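You operate a simulated robot arm through the tools that you are given. There is no shell and no other tool. Be economical: measure what you need, move in short steps, check, and stop when the job is done.

You run a simulated robot arm. Do the job below in one go: nothing can be reset, and whatever is moved stays where it is left.

JOB
Test the fuse in the cradle and sort it by what the tester shows.
Fine: range knob to fuse, tester key once; a good one goes in the good tray, a blown one in the reject bin. Knob off at the end.

The check looks at the end state, three seconds after you hand in, the way a careful person would. Anything else that was tipped, shoved, dropped, spilled or broken makes it a failure.

ROBOT AND FRAMES
A 6-joint arm with a two-finger parallel gripper, fixed in place. Base frame: the origin is at the foot of the arm, x ahead of it, y to its left, z up; the work surface is at about z = 780. Units: mm, degrees, N and s.
With the tool pointing down near the work surface it reaches from about 240 to 640 mm from the base axis. Its first joint turns from -66.0 to 66.0 degrees. Payload 2.7 kg.
Tool frame: the origin (TCP) lies between the finger pads and is the grasp point; the fingertips stand 23 mm ahead of it; z points along the fingers, y is the line along which they close. Largest opening 94 mm; finger width 38, thickness 10; the body of the gripper, 54 by 96 mm, starts 39 mm behind the TCP.
Orientation is that of the tool frame in the base frame, as a unit quaternion [x, y, z, w]. With the fingers straight down and closing along the base's y, the tool's x points along the base's -x, its y along +y and its z along -z.

CONTROLS
- The arm moves only by the tool servo_tool. Its argument "steps" is a list of rows, each a list of 3 entries, a list of its own where there are three numbers: the gripper command, from -1 (fully open) to 1 (shut), values between in proportion, then the shift along the tool's x, y, z in units of 300 mm (1.0 is 300 mm), then the turn, a rotation vector about the tool's x, y, z in units of 180 degrees (1.0 is 180 degrees). In form: [[hand, [tx, ty, tz], [ax, ay, az]], ...]. A call has 1 to 12 rows; each row is the pose to reach, as a shift and turn from the pose commanded when the call began, along the tool's axes at that moment. A call with a number of a shift or a turn outside -1 to 1 is refused whole. Rows are played at 5 a second. More than 50 mm and 8.6 degrees between two rows, or a gripper value outside its range, and nothing of the call is played. A pose out of reach is approached as far as the arm can. The call stops where the force on the tool passes 40 N (or 10 N more than at its start, if that is more) or the arm is blocked; 0.2 s more then pass. The fingers move at their own pace (about 45 mm/s each) and stop on an object; they squeeze with about 22 N. The grip force told is the motor's: it shows also when the fingers shut on nothing. Time passes only in rows, and 0.2 s behind the last, so rows that repeat a pose let the fingers close. It gives the time, the measured TCP pose, the force on the tool (base axes), the opening and the grip force at its end, in the units of the frame above (readings bear some noise), with the torque about the TCP (base axes, N m) and any sound that the robot's microphone picked up.
- Cameras (640 x 400 px; columns grow to the right, rows downward): "scene" is fixed at [84.9, -451.2, 1386.6]; the picture's right is [0.59, -0.81, 0.00], its down [-0.59, -0.43, -0.69] and it looks along [0.55, 0.41, -0.73] (base axes); focal length 214 px, centre (320, 200). "wrist" rides on the gripper at [86, 16, -74] in the tool frame; the picture's right is [-0.18, 0.98, 0.00], its down [-0.58, -0.11, -0.81] and it looks along [-0.79, -0.15, 0.59] (tool axes); focal length 243 px, centre (320, 200).
- snapshot(camera): a new picture of that camera. It takes no simulated time.
- probe_pixels(camera, pixels): for up to 12 pixels [column, row] of the newest picture of that camera ("zoom" is the newest enlarged one), the place [x, y, z] in the base frame of the surface seen there, good to about 3 mm. It takes no simulated time.
- inspect(camera, box): a new picture of the part [left, top, right, bottom] of that camera's present view, enlarged. It takes no simulated time.
- hand_in(): hands the job in; it is judged then, once.

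Go step by step. Measure first, check grasps and placings, and put right what went wrong. The budget is 80 turns and 38 pictures, counting those below and the enlarged ones. Unless the task says otherwise, let go and move clear before handing in, and close with one line.

The tools are called after "Request:" as a command line: name --argument value ..., lists and objects as JSON in quotes. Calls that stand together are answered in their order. servo_tool: Moves the arm, as the interface text tells. Its arguments: {"type":"object","properties":{"steps":{"type":"array","items":{"type":"array"}}},"required":["steps"]} The other tools are called the same way: snapshot (camera) takes a picture; probe_pixels (camera, pixels) gives the place of the surface under pixels of a picture; inspect (camera, box) takes an enlarged picture of a part of a camera's view; hand_in () hands the job in.

At the start:

```text
clock: 0.0
ee_pos: [395.4, 155.2, 1179.2]
ee_rot: [0.0, 1.0, 0.0, 0.001]
wrist_force: [-0.3, 0.0, 0.6]
ft_torque: [0.0, 0.01, -0.03]
opening: 94.1
gripper_force: 0.1
```

scene: 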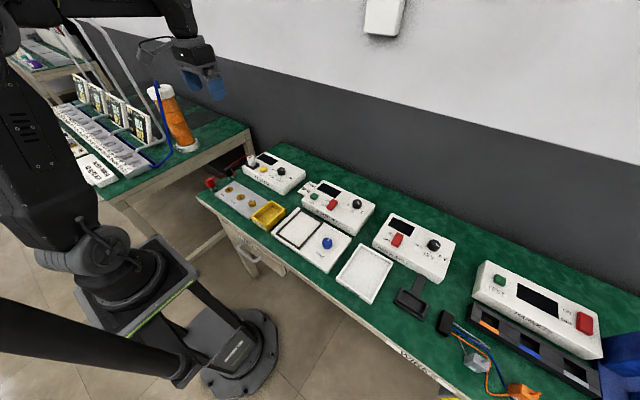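
wrist: 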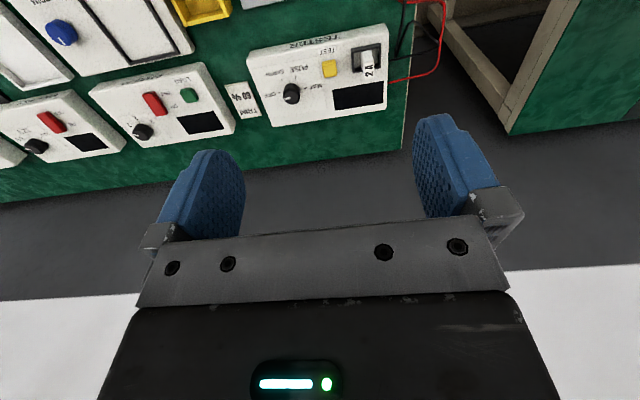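

The wrist picture shows the tester with the fuse "2A" in its cradle near (368,62), yellow key (330,68) and knob (291,93). I'll enlarge both views of it.

Request:
inspect --camera "wrist" --box '[230, 10, 430, 135]'

Request:
inspect --camera "scene" --box '[190, 140, 400, 271]'

```text
3.20 times, centred on (330, 72) of wrist
```

zoom: 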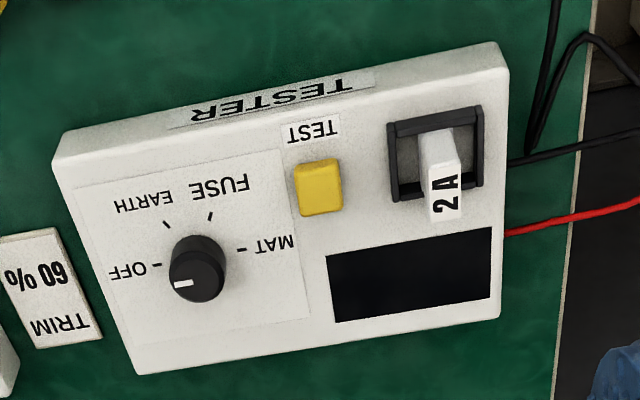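

```text
3.05 times, centred on (295, 206) of scene
```

zoom: 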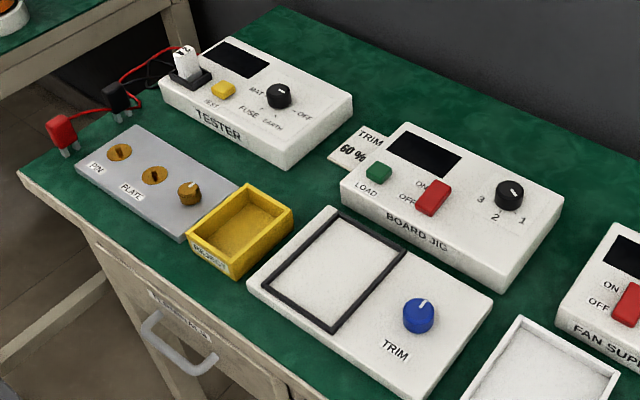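

The tester labels can be read: OFF, EARTH, FUSE and MAT around the black knob. I'll look for the good tray and probe the tester parts.

Request:
probe_pixels --camera "zoom" --pixels '[[280, 93], [290, 88], [222, 88], [186, 52], [186, 70], [298, 115], [262, 108], [260, 92], [240, 55], [240, 215], [240, 191], [205, 77]]'

Request:
inspect --camera "scene" --box '[310, 210, 470, 310]'

Request:
probe_pixels --camera "wrist" --pixels '[[291, 93], [330, 68], [368, 60], [367, 72], [357, 60], [380, 60], [368, 47]]'

```text
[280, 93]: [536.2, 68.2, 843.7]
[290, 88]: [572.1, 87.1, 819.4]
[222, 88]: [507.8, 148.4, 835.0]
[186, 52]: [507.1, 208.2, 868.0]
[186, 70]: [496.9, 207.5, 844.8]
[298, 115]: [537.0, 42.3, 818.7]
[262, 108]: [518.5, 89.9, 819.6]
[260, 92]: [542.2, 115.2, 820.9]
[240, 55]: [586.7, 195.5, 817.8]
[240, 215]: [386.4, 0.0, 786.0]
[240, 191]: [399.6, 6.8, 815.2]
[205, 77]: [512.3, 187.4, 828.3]
```

```text
4.00 times, centred on (390, 260) of scene
```

zoom: 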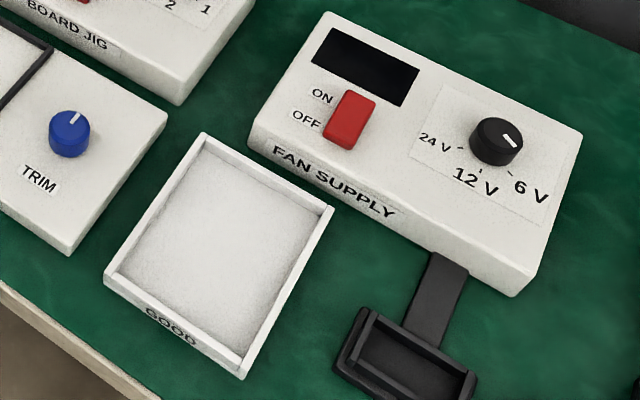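

```text
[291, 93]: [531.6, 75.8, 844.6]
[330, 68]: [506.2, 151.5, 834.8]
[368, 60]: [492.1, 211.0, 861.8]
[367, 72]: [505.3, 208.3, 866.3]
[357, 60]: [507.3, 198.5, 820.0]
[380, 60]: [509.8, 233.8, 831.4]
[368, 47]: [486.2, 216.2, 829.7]
```

The reject bin is the yellow one and the white tray is labelled GOOD. I'll move above the tester for a closer, sharper view.

Request:
servo_tool --steps '[[-1, [-0.053, -0.014, 0.116], [0, 0, 0]], [-1, [-0.106, -0.028, 0.232], [0, 0, 0]], [-1, [-0.159, -0.042, 0.349], [0, 0, 0]], [-1, [-0.212, -0.056, 0.465], [0, 0, 0]], [-1, [-0.265, -0.07, 0.581], [0, 0, 0]], [-1, [-0.317, -0.083, 0.697], [0, 0, 0]], [-1, [-0.317, -0.083, 0.697], [0, 0, 0]]]'

Request:
snapshot --camera "wrist"

```text
clock: 1.6
ee_pos: [490.0, 127.9, 971.1]
ee_rot: [0.0, 1.0, 0.0, 0.0]
wrist_force: [-0.5, -0.4, -0.3]
ft_torque: [-0.01, 0.0, -0.03]
opening: 93.9
gripper_force: 0.1
```

```text
32 pictures are left
```

wrist: 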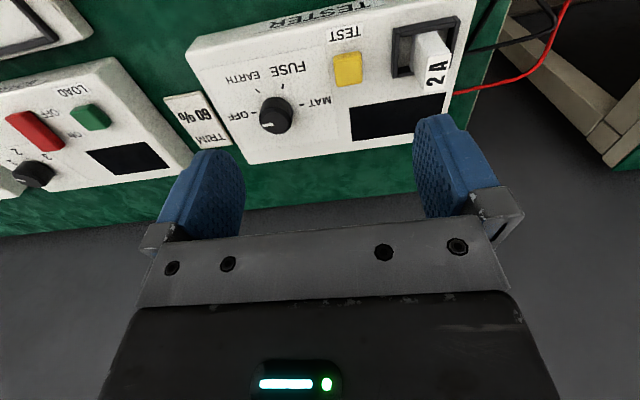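

Request:
inspect --camera "wrist" --box '[210, 50, 354, 140]'

```text
4.44 times, centred on (282, 95) of wrist
```

zoom: 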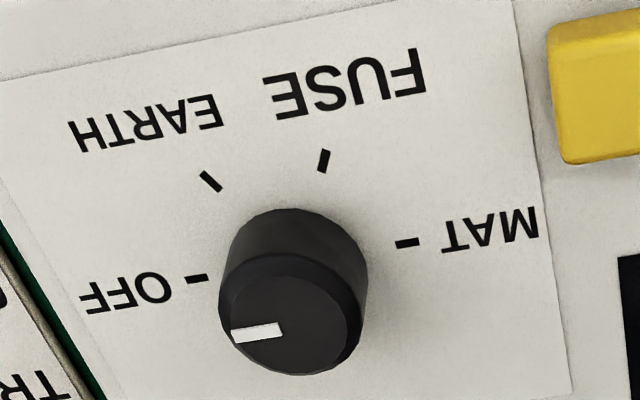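

The pointer (257,332) is toward the OFF tick (198,279). I'll probe the ticks, the knob rim, the pointer and the fuse to get angles and centres.

Request:
probe_pixels --camera "zoom" --pixels '[[198, 279], [211, 181], [324, 160], [407, 243], [234, 335], [280, 330], [290, 322], [290, 262], [350, 320], [290, 370], [232, 310], [295, 212]]'

Request:
probe_pixels --camera "wrist" --pixels '[[348, 70], [338, 57], [357, 83], [430, 74], [445, 70], [438, 84], [421, 40], [443, 42], [395, 55], [452, 30], [400, 35], [437, 60]]'

Request:
inspect --camera "wrist" --box '[380, 5, 476, 95]'

```text
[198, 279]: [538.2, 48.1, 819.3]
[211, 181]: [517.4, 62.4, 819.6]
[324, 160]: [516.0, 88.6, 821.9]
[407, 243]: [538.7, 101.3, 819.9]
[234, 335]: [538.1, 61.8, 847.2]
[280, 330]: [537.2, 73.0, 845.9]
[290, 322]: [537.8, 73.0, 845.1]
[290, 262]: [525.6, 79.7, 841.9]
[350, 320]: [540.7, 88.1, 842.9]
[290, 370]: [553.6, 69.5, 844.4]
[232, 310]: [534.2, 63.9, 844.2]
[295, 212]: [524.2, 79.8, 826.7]
```

```text
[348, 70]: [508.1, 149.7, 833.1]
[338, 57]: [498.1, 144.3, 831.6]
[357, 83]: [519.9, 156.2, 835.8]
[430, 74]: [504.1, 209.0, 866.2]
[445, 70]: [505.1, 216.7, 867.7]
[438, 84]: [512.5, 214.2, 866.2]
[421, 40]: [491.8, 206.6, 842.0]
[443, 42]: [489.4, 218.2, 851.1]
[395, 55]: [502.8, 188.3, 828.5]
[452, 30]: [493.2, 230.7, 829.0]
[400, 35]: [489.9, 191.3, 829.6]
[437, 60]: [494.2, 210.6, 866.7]
```

```text
4.44 times, centred on (428, 50) of wrist
```

zoom: 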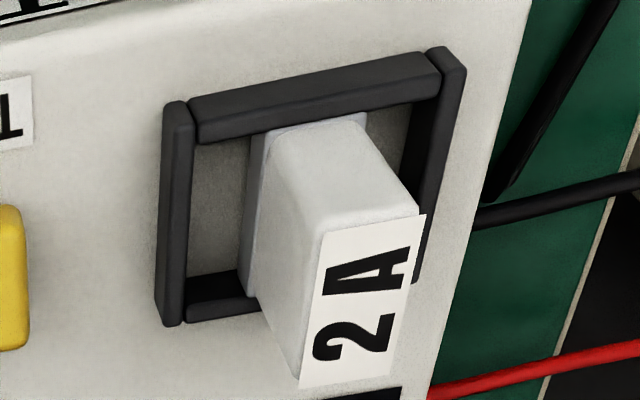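

Ticks sit about the centre (538.5, 74.7): OFF is −y, and FUSE is 120° further on by way of −x, which is +120° about tool z. I'll go above the knob pre-turned by −60°, fingers half open.

Request:
servo_tool --steps '[[-0.06, [-0.02, -0.022, 0.03], [0, 0, -0.0417]], [-0.06, [-0.04, -0.044, 0.06], [0, 0, -0.0833]], [-0.06, [-0.06, -0.066, 0.09], [0, 0, -0.125]], [-0.06, [-0.081, -0.088, 0.118], [0, 0, -0.1667]], [-0.06, [-0.101, -0.11, 0.148], [0, 0, -0.2083]], [-0.06, [-0.121, -0.132, 0.178], [0, 0, -0.25]], [-0.06, [-0.141, -0.154, 0.207], [0, 0, -0.2917]], [-0.06, [-0.162, -0.177, 0.237], [0, 0, -0.3333]], [-0.06, [-0.162, -0.177, 0.237], [0, 0, -0.3333]]]'

Request:
snapshot --camera "wrist"

```text
clock: 3.6
ee_pos: [541.2, 77.3, 899.3]
ee_rot: [-0.5, 0.866, 0.001, 0.0]
wrist_force: [0.1, -0.4, 0.3]
ft_torque: [0.0, 0.02, 0.02]
opening: 49.9
gripper_force: 0.1
```

```text
29 pictures are left
```

wrist: 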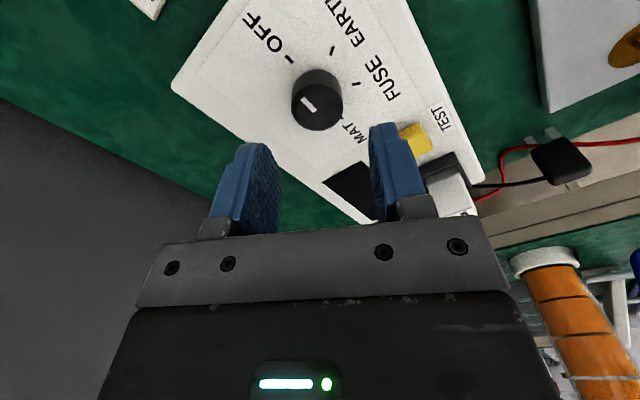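

The knob is still visible at (317,100), so I'll re-measure its centre from this nearer view before descending.

Request:
probe_pixels --camera "wrist" --pixels '[[318, 108], [295, 107], [339, 108], [318, 128], [318, 90], [290, 59], [357, 84], [335, 50], [345, 121]]'

Request:
servo_tool --steps '[[-0.06, [0, 0, 0], [0, 0, 0]]]'

```text
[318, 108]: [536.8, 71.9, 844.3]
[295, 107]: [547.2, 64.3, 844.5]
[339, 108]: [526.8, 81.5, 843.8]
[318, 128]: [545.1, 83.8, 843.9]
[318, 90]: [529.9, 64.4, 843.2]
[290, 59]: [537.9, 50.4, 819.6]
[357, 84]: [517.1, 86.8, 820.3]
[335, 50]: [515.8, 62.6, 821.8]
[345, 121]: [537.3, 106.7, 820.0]
```

```text
clock: 4.0
ee_pos: [538.4, 77.7, 898.1]
ee_rot: [-0.5, 0.866, 0.001, 0.0]
wrist_force: [-0.6, -0.7, -0.6]
ft_torque: [-0.03, -0.02, -0.04]
opening: 50.0
gripper_force: 0.0
```

The knob's centre is about (537.5, 74.5) with its top at 844. I'll descend with a small correction, then close.

Request:
servo_tool --steps '[[-0.06, [0.009, -0.001, 0.05], [0, 0, 0]], [-0.06, [0.009, -0.001, 0.1], [0, 0, 0]], [-0.06, [0.009, -0.001, 0.135], [0, 0, 0]], [-0.06, [0.009, -0.001, 0.16], [0, 0, 0]], [0.3, [0.009, -0.001, 0.16], [0, 0, 0]], [0.6, [0.009, -0.001, 0.16], [0, 0, 0]], [0.6, [0.009, -0.001, 0.16], [0, 0, 0]], [0.6, [0.009, -0.001, 0.16], [0, 0, 0]]]'

```text
clock: 5.8
ee_pos: [539.7, 72.8, 851.7]
ee_rot: [-0.5, 0.866, -0.001, 0.001]
wrist_force: [11.5, -6.4, -6.3]
ft_torque: [0.07, -0.44, 0.01]
opening: 31.3
gripper_force: 44.8
```

The fingers hold the knob (31 mm), with a 13 N side load along −y'. I'll relieve it with a 2 mm shift.

Request:
servo_tool --steps '[[0.6, [0, -0.004, 0], [0, 0, 0]], [0.6, [0, -0.004, 0], [0, 0, 0]]]'

```text
clock: 6.4
ee_pos: [539.7, 74.8, 852.5]
ee_rot: [-0.499, 0.866, 0.0, 0.0]
wrist_force: [6.6, -0.6, -4.1]
ft_torque: [0.26, -0.34, 0.02]
opening: 31.5
gripper_force: 45.3
```

The side load is down to about 6 N. I'll turn 60° and check.

Request:
servo_tool --steps '[[0.6, [0, -0.001, 0], [0, 0, 0.0417]], [0.6, [0, -0.001, 0], [0, 0, 0.0833]], [0.6, [0, -0.001, 0], [0, 0, 0.125]], [0.6, [0, -0.001, 0], [0, 0, 0.1667]], [0.6, [0, -0.001, 0], [0, 0, 0.2083]], [0.6, [0, -0.001, 0], [0, 0, 0.25]], [0.6, [0, -0.001, 0], [0, 0, 0.2917]], [0.6, [0, -0.001, 0], [0, 0, 0.3333]], [0.6, [0, -0.001, 0], [0, 0, 0.3333]]]'

Request:
inspect --camera "wrist" --box '[200, 0, 480, 200]'

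```text
clock: 8.4
ee_pos: [538.2, 75.4, 850.8]
ee_rot: [0.001, 1.0, 0.001, 0.001]
wrist_force: [0.5, 19.9, 8.3]
ft_torque: [0.47, 0.9, 0.02]
opening: 31.3
gripper_force: 45.4
```

```text
2.00 times, centred on (340, 100) of wrist
```

zoom: 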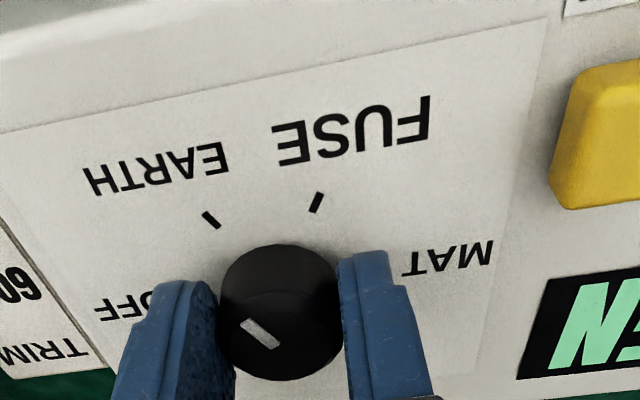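

The pointer has turned toward EARTH and the display has lit; the side load is now 20 N in +y. I'll shift 3 mm in +y while continuing the other 60°.

Request:
servo_tool --steps '[[0.6, [0, 0.008, 0], [0, 0, 0]], [0.6, [0, 0.008, 0], [0, 0, 0.0417]], [0.6, [0, 0.008, 0], [0, 0, 0.0833]], [0.6, [0, 0.008, 0], [0, 0, 0.125]], [0.6, [0, 0.008, 0], [0, 0, 0.1667]], [0.6, [0, 0.008, 0], [0, 0, 0.2083]], [0.6, [0, 0.008, 0], [0, 0, 0.25]], [0.6, [0, 0.008, 0], [0, 0, 0.2917]], [0.6, [0, 0.008, 0], [0, 0, 0.3333]], [0.6, [0, 0.008, 0], [0, 0, 0.3333]]]'

Request:
inspect --camera "scene" --box '[220, 130, 330, 200]'

```text
clock: 10.6
ee_pos: [540.0, 76.0, 850.0]
ee_rot: [0.501, 0.866, 0.001, 0.0]
wrist_force: [-10.2, -2.6, 20.7]
ft_torque: [0.6, 0.79, 0.0]
opening: 31.3
gripper_force: 45.2
```

```text
5.71 times, centred on (275, 165) of scene
```

zoom: 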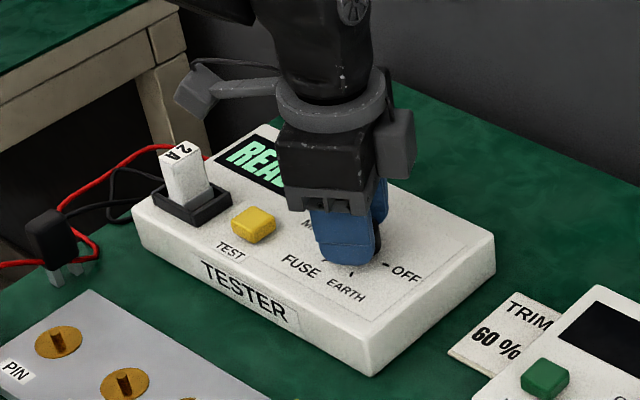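

The display reads "REA…" (ready). I'll release, rise and check the pointer; the tool stays pressed on nothing meanwhile.

Request:
servo_tool --steps '[[-0.06, [0, 0, 0], [0, 0, 0]], [-0.06, [0, 0, 0], [0, 0, 0]], [-0.06, [0, 0, -0.04], [0, 0, 0]], [-0.06, [0, 0, -0.12], [0, 0, 0]], [-0.06, [0, 0, -0.2], [0, 0, 0.0]], [-0.06, [0, 0, -0.28], [0, 0, 0.0]], [-0.06, [0, 0, -0.28], [0, 0, 0.0]]]'

Request:
snapshot --camera "wrist"

```text
clock: 12.2
ee_pos: [539.6, 75.7, 935.1]
ee_rot: [0.499, 0.867, 0.001, 0.0]
wrist_force: [-0.4, -0.9, 0.3]
ft_torque: [0.0, 0.0, 0.02]
opening: 49.9
gripper_force: 0.0
```

```text
26 pictures are left
```

wrist: 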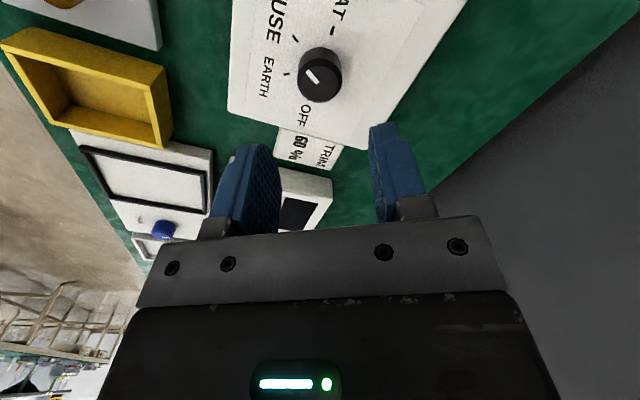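

The pointer at (312,76) points upper-left toward the FUSE tick (295,40). I'll verify by probing it.

Request:
inspect --camera "wrist" --box '[256, 20, 384, 100]'

```text
5.00 times, centred on (320, 60) of wrist
```

zoom: 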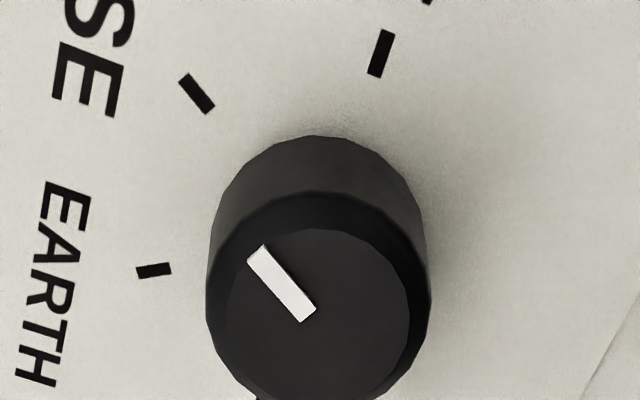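

The pointer is parallel with the FUSE tick, so the knob is set. Next I'll close the fingers, turn back and go above the yellow key.

Request:
servo_tool --steps '[[1, [0.033, 0.005, 0], [0, 0, -0.0417]], [1, [0.066, 0.01, 0], [0, 0, -0.0833]], [1, [0.1, 0.015, 0], [0, 0, -0.125]], [1, [0.133, 0.02, 0], [0, 0, -0.1667]], [1, [0.166, 0.025, 0], [0, 0, -0.2083]], [1, [0.2, 0.03, 0.03], [0, 0, -0.25]], [1, [0.233, 0.035, 0.07], [0, 0, -0.2917]], [1, [0.266, 0.04, 0.11], [0, 0, -0.3333]], [1, [0.266, 0.04, 0.11], [0, 0, -0.3333]], [1, [0.266, 0.04, 0.11], [0, 0, -0.3333]]]'

Request:
snapshot --camera "wrist"

```text
clock: 14.4
ee_pos: [509.8, 150.5, 902.1]
ee_rot: [-0.001, 1.0, 0.0, 0.0]
wrist_force: [-0.2, -0.2, -0.9]
ft_torque: [-0.01, 0.0, 0.0]
opening: 0.0
gripper_force: 21.5
```

```text
24 pictures are left
```

wrist: 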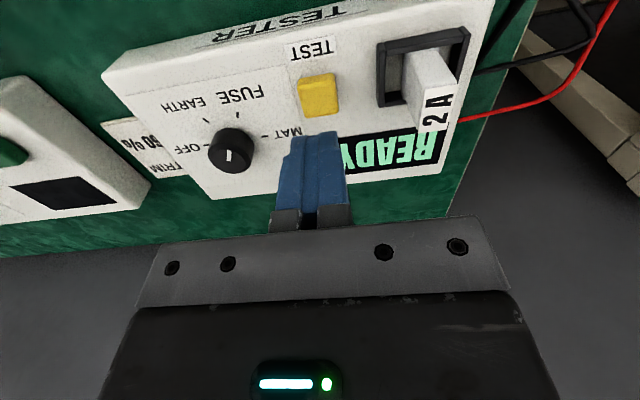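

The display reads READY and the fingertips are over the key at (318,95). I'll descend to just above it, then press gently.

Request:
servo_tool --steps '[[1, [0, 0, 0.05], [0, 0, 0]], [1, [0, 0, 0.1], [0, 0, 0]], [1, [0, 0, 0.135], [0, 0, 0]], [1, [0, 0, 0.145], [0, 0, 0]], [1, [0, 0, 0.15], [0, 0, 0]], [1, [0, 0, 0.155], [0, 0, 0]], [1, [0, 0, 0.16], [0, 0, 0]]]'

Request:
inspect --camera "scene" --box '[220, 130, 330, 200]'

```text
clock: 16.0
ee_pos: [509.9, 150.7, 854.6]
ee_rot: [-0.001, 1.0, 0.0, 0.0]
wrist_force: [-1.3, 0.3, 2.0]
ft_torque: [-0.02, 0.01, 0.01]
opening: 0.0
gripper_force: 21.8
heard: click
```

```text
5.71 times, centred on (275, 165) of scene
```

zoom: 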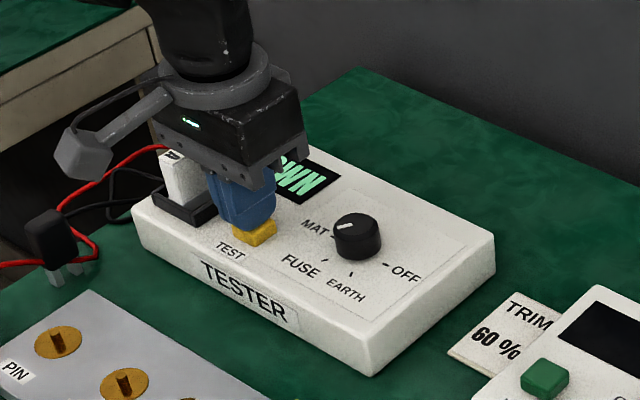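

A click was heard and the display ends in "…OWN". I'll rise straight up and read it whole.

Request:
servo_tool --steps '[[1, [0, 0, -0.05], [0, 0, 0]], [1, [0, 0, -0.15], [0, 0, 0]], [1, [0, 0, -0.25], [0, 0, 0]], [1, [0, 0, -0.25], [0, 0, 0]]]'

Request:
inspect --camera "wrist" --box '[180, 0, 500, 200]'

```text
clock: 17.0
ee_pos: [510.5, 151.7, 930.4]
ee_rot: [0.0, 1.0, 0.0, 0.0]
wrist_force: [0.1, 0.5, -0.3]
ft_torque: [0.01, -0.02, 0.0]
opening: 0.2
gripper_force: 21.7
```

```text
2.00 times, centred on (340, 100) of wrist
```

zoom: 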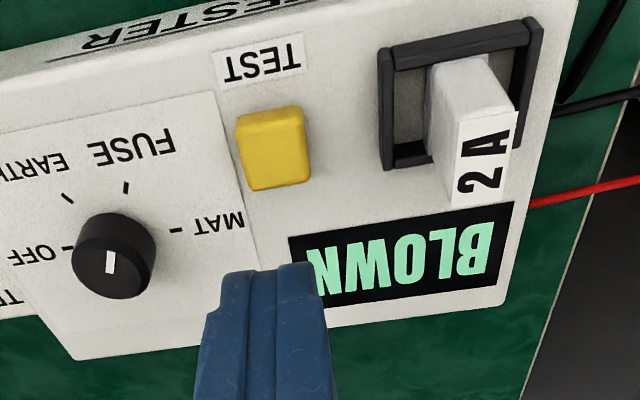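

The tester shows BLOWN, so the fuse goes in the REJECT bin. I'll probe the fuse top (label face), the cradle, and the bin in the scene view.

Request:
probe_pixels --camera "zoom" --pixels '[[463, 126], [514, 116], [502, 196], [455, 202], [485, 158], [440, 110], [430, 70], [478, 60], [388, 100], [525, 60]]'

Request:
inspect --camera "scene" --box '[190, 160, 310, 240]'

```text
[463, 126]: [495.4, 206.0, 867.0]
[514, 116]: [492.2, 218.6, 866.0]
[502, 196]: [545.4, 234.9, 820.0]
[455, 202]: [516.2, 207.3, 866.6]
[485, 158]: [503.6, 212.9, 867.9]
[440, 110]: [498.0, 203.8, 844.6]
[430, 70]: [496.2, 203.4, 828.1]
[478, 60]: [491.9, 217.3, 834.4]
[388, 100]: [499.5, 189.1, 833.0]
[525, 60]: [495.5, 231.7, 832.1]
```

```text
5.00 times, centred on (250, 200) of scene
```

zoom: 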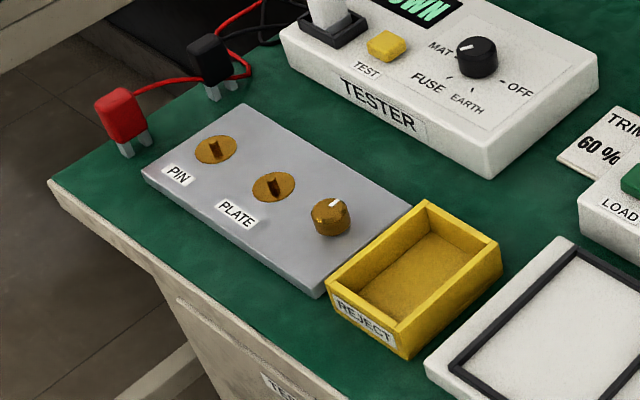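

The fuse top is centred at about (504.5, 212.5, 867). I'll probe the bin while moving above the fuse with the fingers opening.

Request:
probe_pixels --camera "zoom" --pixels '[[425, 208], [495, 243], [405, 348], [333, 282], [415, 275], [380, 295], [430, 235], [460, 265], [331, 205], [275, 187]]'

Request:
servo_tool --steps '[[-0.06, [0.004, 0.05, 0], [0, 0, 0]], [-0.06, [0.01, 0.1, 0], [0, 0, 0]], [-0.06, [0.016, 0.15, 0], [0, 0, 0]], [-0.06, [0.018, 0.204, 0], [0, 0, 0]], [-0.06, [0.018, 0.204, 0], [0, 0, 0]], [-0.06, [0.018, 0.204, 0], [0, 0, 0]]]'

Request:
snapshot --camera "wrist"

```text
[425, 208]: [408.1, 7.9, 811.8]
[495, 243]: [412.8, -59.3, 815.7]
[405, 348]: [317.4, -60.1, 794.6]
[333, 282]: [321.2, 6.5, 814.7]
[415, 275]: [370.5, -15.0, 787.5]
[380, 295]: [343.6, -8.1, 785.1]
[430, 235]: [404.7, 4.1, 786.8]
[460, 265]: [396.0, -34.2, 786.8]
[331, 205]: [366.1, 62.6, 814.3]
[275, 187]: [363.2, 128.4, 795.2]
```

```text
clock: 18.4
ee_pos: [506.4, 212.4, 930.2]
ee_rot: [0.0, 1.0, 0.0, 0.0]
wrist_force: [-0.4, -0.3, 0.0]
ft_torque: [-0.02, -0.01, 0.04]
opening: 49.9
gripper_force: 0.0
```

```text
20 pictures are left
```

wrist: 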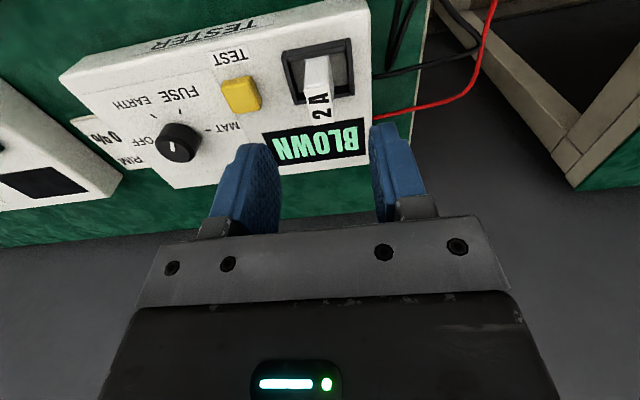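

The fingers straddle the fuse (y 212). I'll descend 71 mm, keeping the tips above the cradle walls, then close.

Request:
servo_tool --steps '[[-0.06, [0.004, 0, 0.08], [0, 0, 0]], [-0.06, [0.004, 0, 0.16], [0, 0, 0]], [-0.06, [0.004, 0, 0.21], [0, 0, 0]], [-0.06, [0.004, 0, 0.235], [0, 0, 0]], [0.3, [0.004, 0, 0.235], [0, 0, 0]], [0.5, [0.004, 0, 0.235], [0, 0, 0]], [0.8, [0.004, 0, 0.235], [0, 0, 0]], [0.9, [0.004, 0, 0.235], [0, 0, 0]], [0.9, [0.004, 0, 0.235], [0, 0, 0]]]'

```text
clock: 20.4
ee_pos: [502.9, 213.0, 857.5]
ee_rot: [0.0, 1.0, 0.0, 0.0]
wrist_force: [-0.7, -0.8, 0.1]
ft_torque: [-0.03, 0.04, 0.0]
opening: 15.3
gripper_force: 22.1
```

The fuse is gripped (15.3 mm) with no side load. I'll lift straight up, slowly at first.

Request:
servo_tool --steps '[[1, [0, 0, -0.02], [0, 0, 0]], [1, [0, 0, -0.05], [0, 0, 0]], [1, [0, 0, -0.1], [0, 0, 0]], [1, [0, 0, -0.2], [0, 0, 0]], [1, [0, 0, -0.3], [0, 0, 0]], [1, [0, 0, -0.3], [0, 0, 0]]]'

Request:
snapshot --camera "wrist"

Request:
inspect --camera "scene" --box '[200, 100, 328, 180]'

```text
clock: 21.8
ee_pos: [501.1, 213.0, 949.3]
ee_rot: [0.0, 1.0, 0.0, 0.0]
wrist_force: [-0.2, 0.3, 0.1]
ft_torque: [0.0, 0.02, -0.01]
opening: 14.8
gripper_force: 21.8
```

```text
19 pictures are left
```

wrist: 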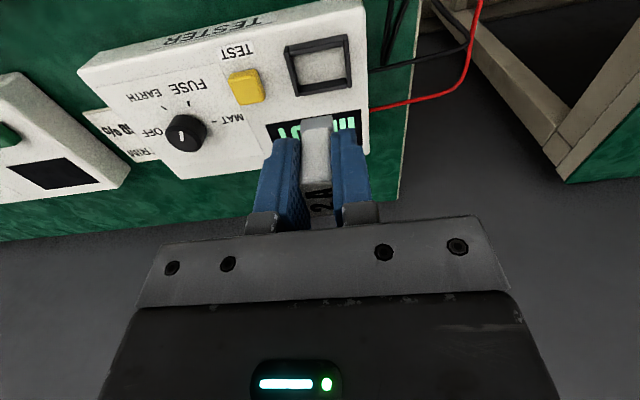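

```text
5.00 times, centred on (264, 140) of scene
```

zoom: 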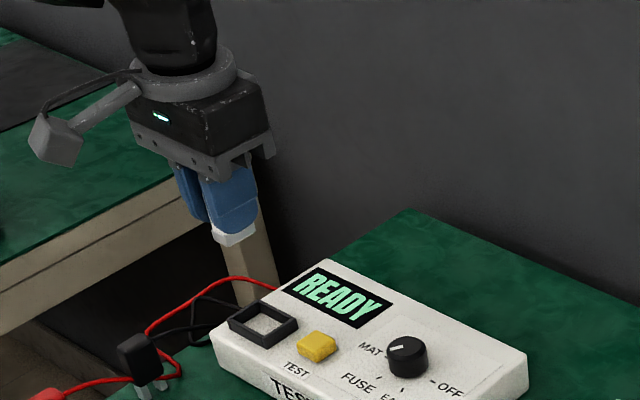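

The fuse is lifted cleanly, and the cradle is empty. I'll carry it over the reject bin (centre 365, −26), turning 90° so the fingers open along the bin's long side.

Request:
servo_tool --steps '[[1, [0.038, -0.066, 0], [0, 0, 0.0417]], [1, [0.076, -0.133, 0], [0, 0, 0.0833]], [1, [0.114, -0.199, 0], [0, 0, 0.125]], [1, [0.152, -0.266, 0], [0, 0, 0.1667]], [1, [0.19, -0.332, 0], [0, 0, 0.2083]], [1, [0.228, -0.398, 0], [0, 0, 0.25]], [1, [0.267, -0.465, 0], [0, 0, 0.2917]], [1, [0.305, -0.531, 0], [0, 0, 0.3333]], [1, [0.343, -0.598, 0], [0, 0, 0.375]], [1, [0.381, -0.664, 0], [0, 0, 0.4167]], [1, [0.419, -0.73, 0], [0, 0, 0.4583]], [1, [0.457, -0.797, 0], [0, 0, 0.5]]]'

Request:
snapshot --camera "wrist"

Request:
snapshot --camera "scene"

```text
clock: 24.4
ee_pos: [367.4, -27.0, 948.7]
ee_rot: [0.707, 0.707, 0.001, 0.001]
wrist_force: [-0.4, -0.3, 0.7]
ft_torque: [-0.01, 0.02, 0.02]
opening: 15.2
gripper_force: 22.2
```

```text
17 pictures are left
```

wrist: 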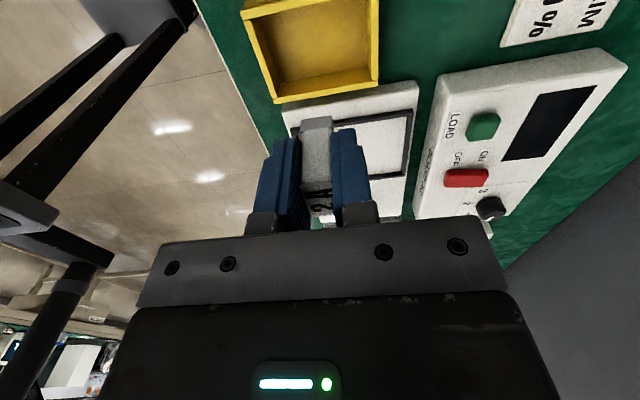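

```text
16 pictures are left
```

scene: 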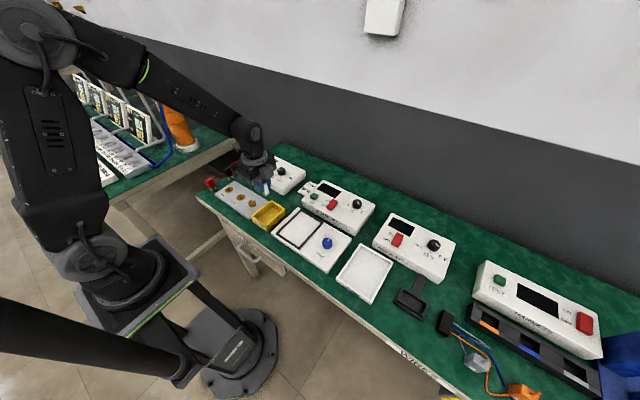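

The bin shows at the top of the wrist view; I'll probe its rim corners to confirm the centre.

Request:
probe_pixels --camera "wrist" --pixels '[[377, 78], [376, 5], [280, 100], [246, 15], [320, 40], [320, 91], [260, 60], [345, 70], [290, 80]]'

```text
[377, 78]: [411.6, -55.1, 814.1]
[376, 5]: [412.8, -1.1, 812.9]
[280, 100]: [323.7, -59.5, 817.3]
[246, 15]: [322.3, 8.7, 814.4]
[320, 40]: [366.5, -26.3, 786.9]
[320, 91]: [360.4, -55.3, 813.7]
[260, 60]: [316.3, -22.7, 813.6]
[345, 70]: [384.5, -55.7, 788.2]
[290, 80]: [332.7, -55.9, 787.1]
```

Centre confirmed at (365, −26), floor 787. I'll lower 122 mm.

Request:
servo_tool --steps '[[1, [0, 0, 0.1], [0, 0, 0]], [1, [0, 0, 0.2], [0, 0, 0]], [1, [0, 0, 0.3], [0, 0, 0]], [1, [0, 0, 0.36], [0, 0, 0]], [1, [0, 0, 0.39], [0, 0, 0]], [1, [0, 0, 0.405], [0, 0, 0]], [1, [0, 0, 0.405], [0, 0, 0]]]'

Request:
inspect --camera "scene" --box '[190, 140, 318, 240]'

```text
clock: 26.0
ee_pos: [367.4, -27.5, 825.9]
ee_rot: [0.707, 0.707, -0.001, 0.0]
wrist_force: [-0.9, -0.9, -0.9]
ft_torque: [0.02, 0.01, 0.0]
opening: 15.0
gripper_force: 22.3
```

```text
4.00 times, centred on (254, 190) of scene
```

zoom: 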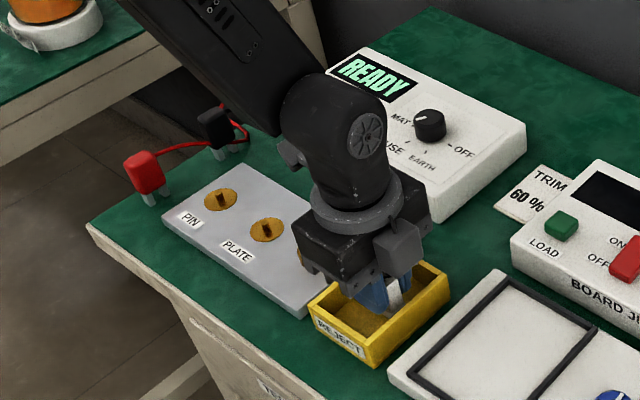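

The fuse is inside the bin, just off the floor. I'll lower 3 mm more, open to about 36 mm and rise.

Request:
servo_tool --steps '[[1, [0, 0, 0.006], [0, 0, 0]], [1, [0, 0, 0.01], [0, 0, 0]], [0.6, [0, 0, 0.01], [0, 0, 0]], [0.3, [0, 0, 0.01], [0, 0, 0]], [0.24, [0, 0, 0.01], [0, 0, 0]], [0.24, [0, 0, -0.05], [0, 0, 0]], [0.24, [0, 0, -0.15], [0, 0, 0]], [0.24, [0, 0, -0.3], [0, 0, 0]], [0.24, [0, 0, -0.4], [0, 0, 0]], [0.24, [0, 0, -0.4], [0, 0, 0]]]'

Request:
snapshot --camera "wrist"

```text
clock: 28.2
ee_pos: [364.9, -27.8, 948.4]
ee_rot: [0.707, 0.707, 0.0, -0.001]
wrist_force: [0.2, 1.0, 0.3]
ft_torque: [-0.01, 0.01, 0.0]
opening: 35.6
gripper_force: 0.1
```

```text
14 pictures are left
```

wrist: 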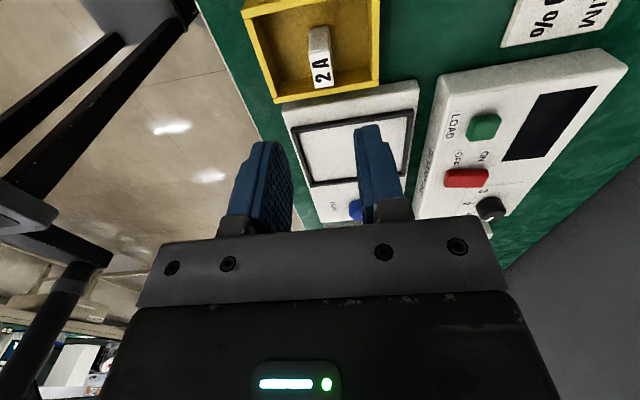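

The fuse stands in the reject bin. Now I'll go back over the knob at the +60° orientation, fingers at 50 mm.

Request:
servo_tool --steps '[[-0.06, [0.057, 0.095, 0], [0, 0, -0.0278]], [-0.06, [0.114, 0.191, 0], [0, 0, -0.0556]], [-0.06, [0.171, 0.287, 0], [0, 0, -0.0833]], [-0.06, [0.228, 0.383, 0], [0, 0, -0.1111]], [-0.06, [0.285, 0.478, 0], [0, 0, -0.1389]], [-0.06, [0.342, 0.574, 0], [0, 0, -0.1667]], [-0.06, [0.342, 0.574, 0.08], [0, 0, -0.1667]], [-0.06, [0.342, 0.574, 0.08], [0, 0, -0.1667]]]'

Request:
snapshot --camera "wrist"

Request:
servo_tool --steps '[[-0.06, [0, 0, 0], [0, 0, 0]]]'

Request:
servo_tool --steps '[[-0.06, [0, 0, 0], [0, 0, 0]]]'

```text
clock: 30.0
ee_pos: [537.6, 77.7, 923.1]
ee_rot: [0.499, 0.867, 0.0, 0.0]
wrist_force: [0.0, 0.5, -0.1]
ft_torque: [0.02, 0.03, 0.01]
opening: 49.8
gripper_force: 0.2
```

```text
13 pictures are left
```

wrist: 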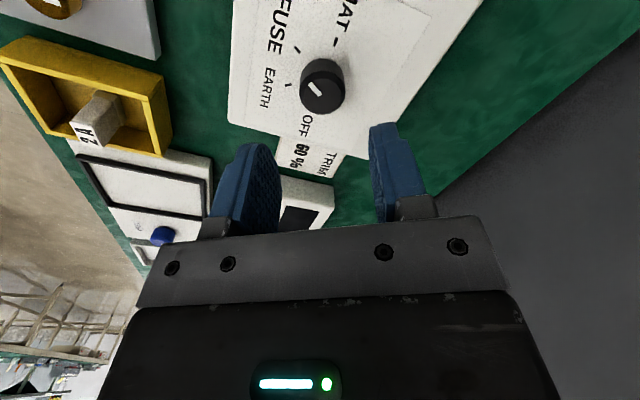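

```text
clock: 30.4
ee_pos: [536.3, 76.3, 923.7]
ee_rot: [0.499, 0.867, 0.0, 0.0]
wrist_force: [-0.1, 0.5, 0.3]
ft_torque: [0.03, -0.01, 0.01]
opening: 49.6
gripper_force: 0.0
```

```text
clock: 30.8
ee_pos: [537.5, 75.9, 923.7]
ee_rot: [0.5, 0.866, -0.001, -0.001]
wrist_force: [0.6, 0.7, -0.4]
ft_torque: [0.0, 0.01, 0.02]
opening: 49.7
gripper_force: 0.0
```

The position averages (537.1, 76.6), close to the knob centre. I'll descend 70 mm and close.

Request:
servo_tool --steps '[[-0.06, [-0.001, -0.001, 0.08], [0, 0, 0]], [-0.06, [-0.001, -0.001, 0.16], [0, 0, 0]], [-0.06, [-0.001, -0.001, 0.21], [0, 0, 0]], [-0.06, [-0.001, -0.001, 0.233], [0, 0, 0]], [0.2, [-0.001, -0.001, 0.233], [0, 0, 0]], [0.4, [-0.001, -0.001, 0.233], [0, 0, 0]], [0.6, [-0.001, -0.001, 0.233], [0, 0, 0]], [0.6, [-0.001, -0.001, 0.233], [0, 0, 0]]]'

```text
clock: 32.6
ee_pos: [539.5, 75.5, 853.3]
ee_rot: [0.499, 0.867, 0.002, 0.002]
wrist_force: [16.0, 7.2, -5.5]
ft_torque: [0.07, -0.49, 0.04]
opening: 31.3
gripper_force: 45.1
```

There is a 17 N load along +y'. I'll ease it by 2 mm, then turn back 60°.

Request:
servo_tool --steps '[[0.6, [0, 0.006, 0], [0, 0, 0]], [0.6, [0, 0.006, 0], [0, 0, -0.0417]], [0.6, [0, 0.006, 0], [0, 0, -0.0833]], [0.6, [0, 0.006, 0], [0, 0, -0.125]], [0.6, [0, 0.006, 0], [0, 0, -0.1667]], [0.6, [0, 0.006, 0], [0, 0, -0.2083]], [0.6, [0, 0.006, 0], [0, 0, -0.25]], [0.6, [0, 0.006, 0], [0, 0, -0.2917]], [0.6, [0, 0.006, 0], [0, 0, -0.3333]], [0.6, [0, 0.006, 0], [0, 0, -0.3333]]]'

```text
clock: 34.8
ee_pos: [538.0, 75.5, 853.6]
ee_rot: [-0.001, 1.0, 0.0, -0.001]
wrist_force: [-13.4, -6.5, 16.6]
ft_torque: [-0.2, 1.06, -0.01]
opening: 31.1
gripper_force: 45.0
```

Turned 60° with a modest load of (−13, −6.5) N; I'll ease it by 2 mm and turn the remaining 60°.

Request:
servo_tool --steps '[[0.6, [0.006, -0.003, 0], [0, 0, 0]], [0.6, [0.006, -0.003, 0], [0, 0, -0.0417]], [0.6, [0.006, -0.003, 0], [0, 0, -0.0833]], [0.6, [0.006, -0.003, 0], [0, 0, -0.125]], [0.6, [0.006, -0.003, 0], [0, 0, -0.1667]], [0.6, [0.006, -0.003, 0], [0, 0, -0.2083]], [0.6, [0.006, -0.003, 0], [0, 0, -0.25]], [0.6, [0.006, -0.003, 0], [0, 0, -0.2917]], [0.6, [0.006, -0.003, 0], [0, 0, -0.3333]], [0.6, [0.006, -0.003, 0], [0, 0, -0.3333]]]'

Request:
servo_tool --steps '[[-0.06, [0, 0, 0], [0, 0, 0]], [-0.06, [0, 0, 0], [0, 0, 0]], [-0.06, [0, 0, -0.04], [0, 0, 0]], [-0.06, [0, 0, -0.12], [0, 0, 0]], [-0.06, [0, 0, -0.2], [0, 0, 0.0]], [-0.06, [0, 0, -0.28], [0, 0, 0.0]], [-0.06, [0, 0, -0.28], [0, 0, 0.0]]]'

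Request:
inspect --camera "wrist" --box '[200, 0, 460, 162]'

Request:
snapshot --camera "scene"

```text
clock: 37.0
ee_pos: [539.6, 74.6, 853.2]
ee_rot: [-0.5, 0.866, -0.001, 0.002]
wrist_force: [25.0, -17.7, -9.9]
ft_torque: [-0.15, -0.52, -0.05]
opening: 31.2
gripper_force: 44.4
```

```text
clock: 38.6
ee_pos: [537.5, 74.6, 937.8]
ee_rot: [-0.501, 0.865, 0.0, 0.001]
wrist_force: [0.1, -0.3, -0.2]
ft_torque: [-0.01, -0.01, -0.02]
opening: 49.7
gripper_force: 0.2
```

```text
2.46 times, centred on (330, 81) of wrist
```

zoom: 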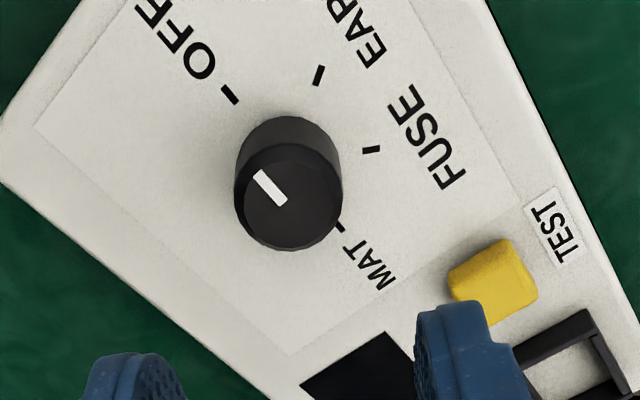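

```text
11 pictures are left
```

scene: 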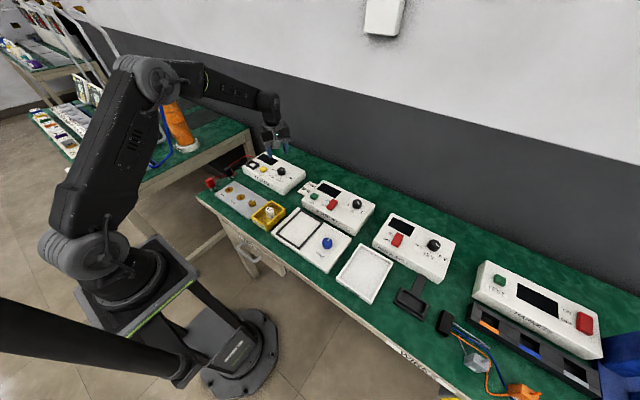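

The pointer lines up with the OFF tick, the display is dark, the fuse is in the reject bin, and nothing else looks moved. The gripper is open and clear, so I'm handing in.

Request:
hand_in

```text
The job is handed in.
```

The fuse tested BLOWN and is in the reject bin, and the tester's range knob is back at OFF.
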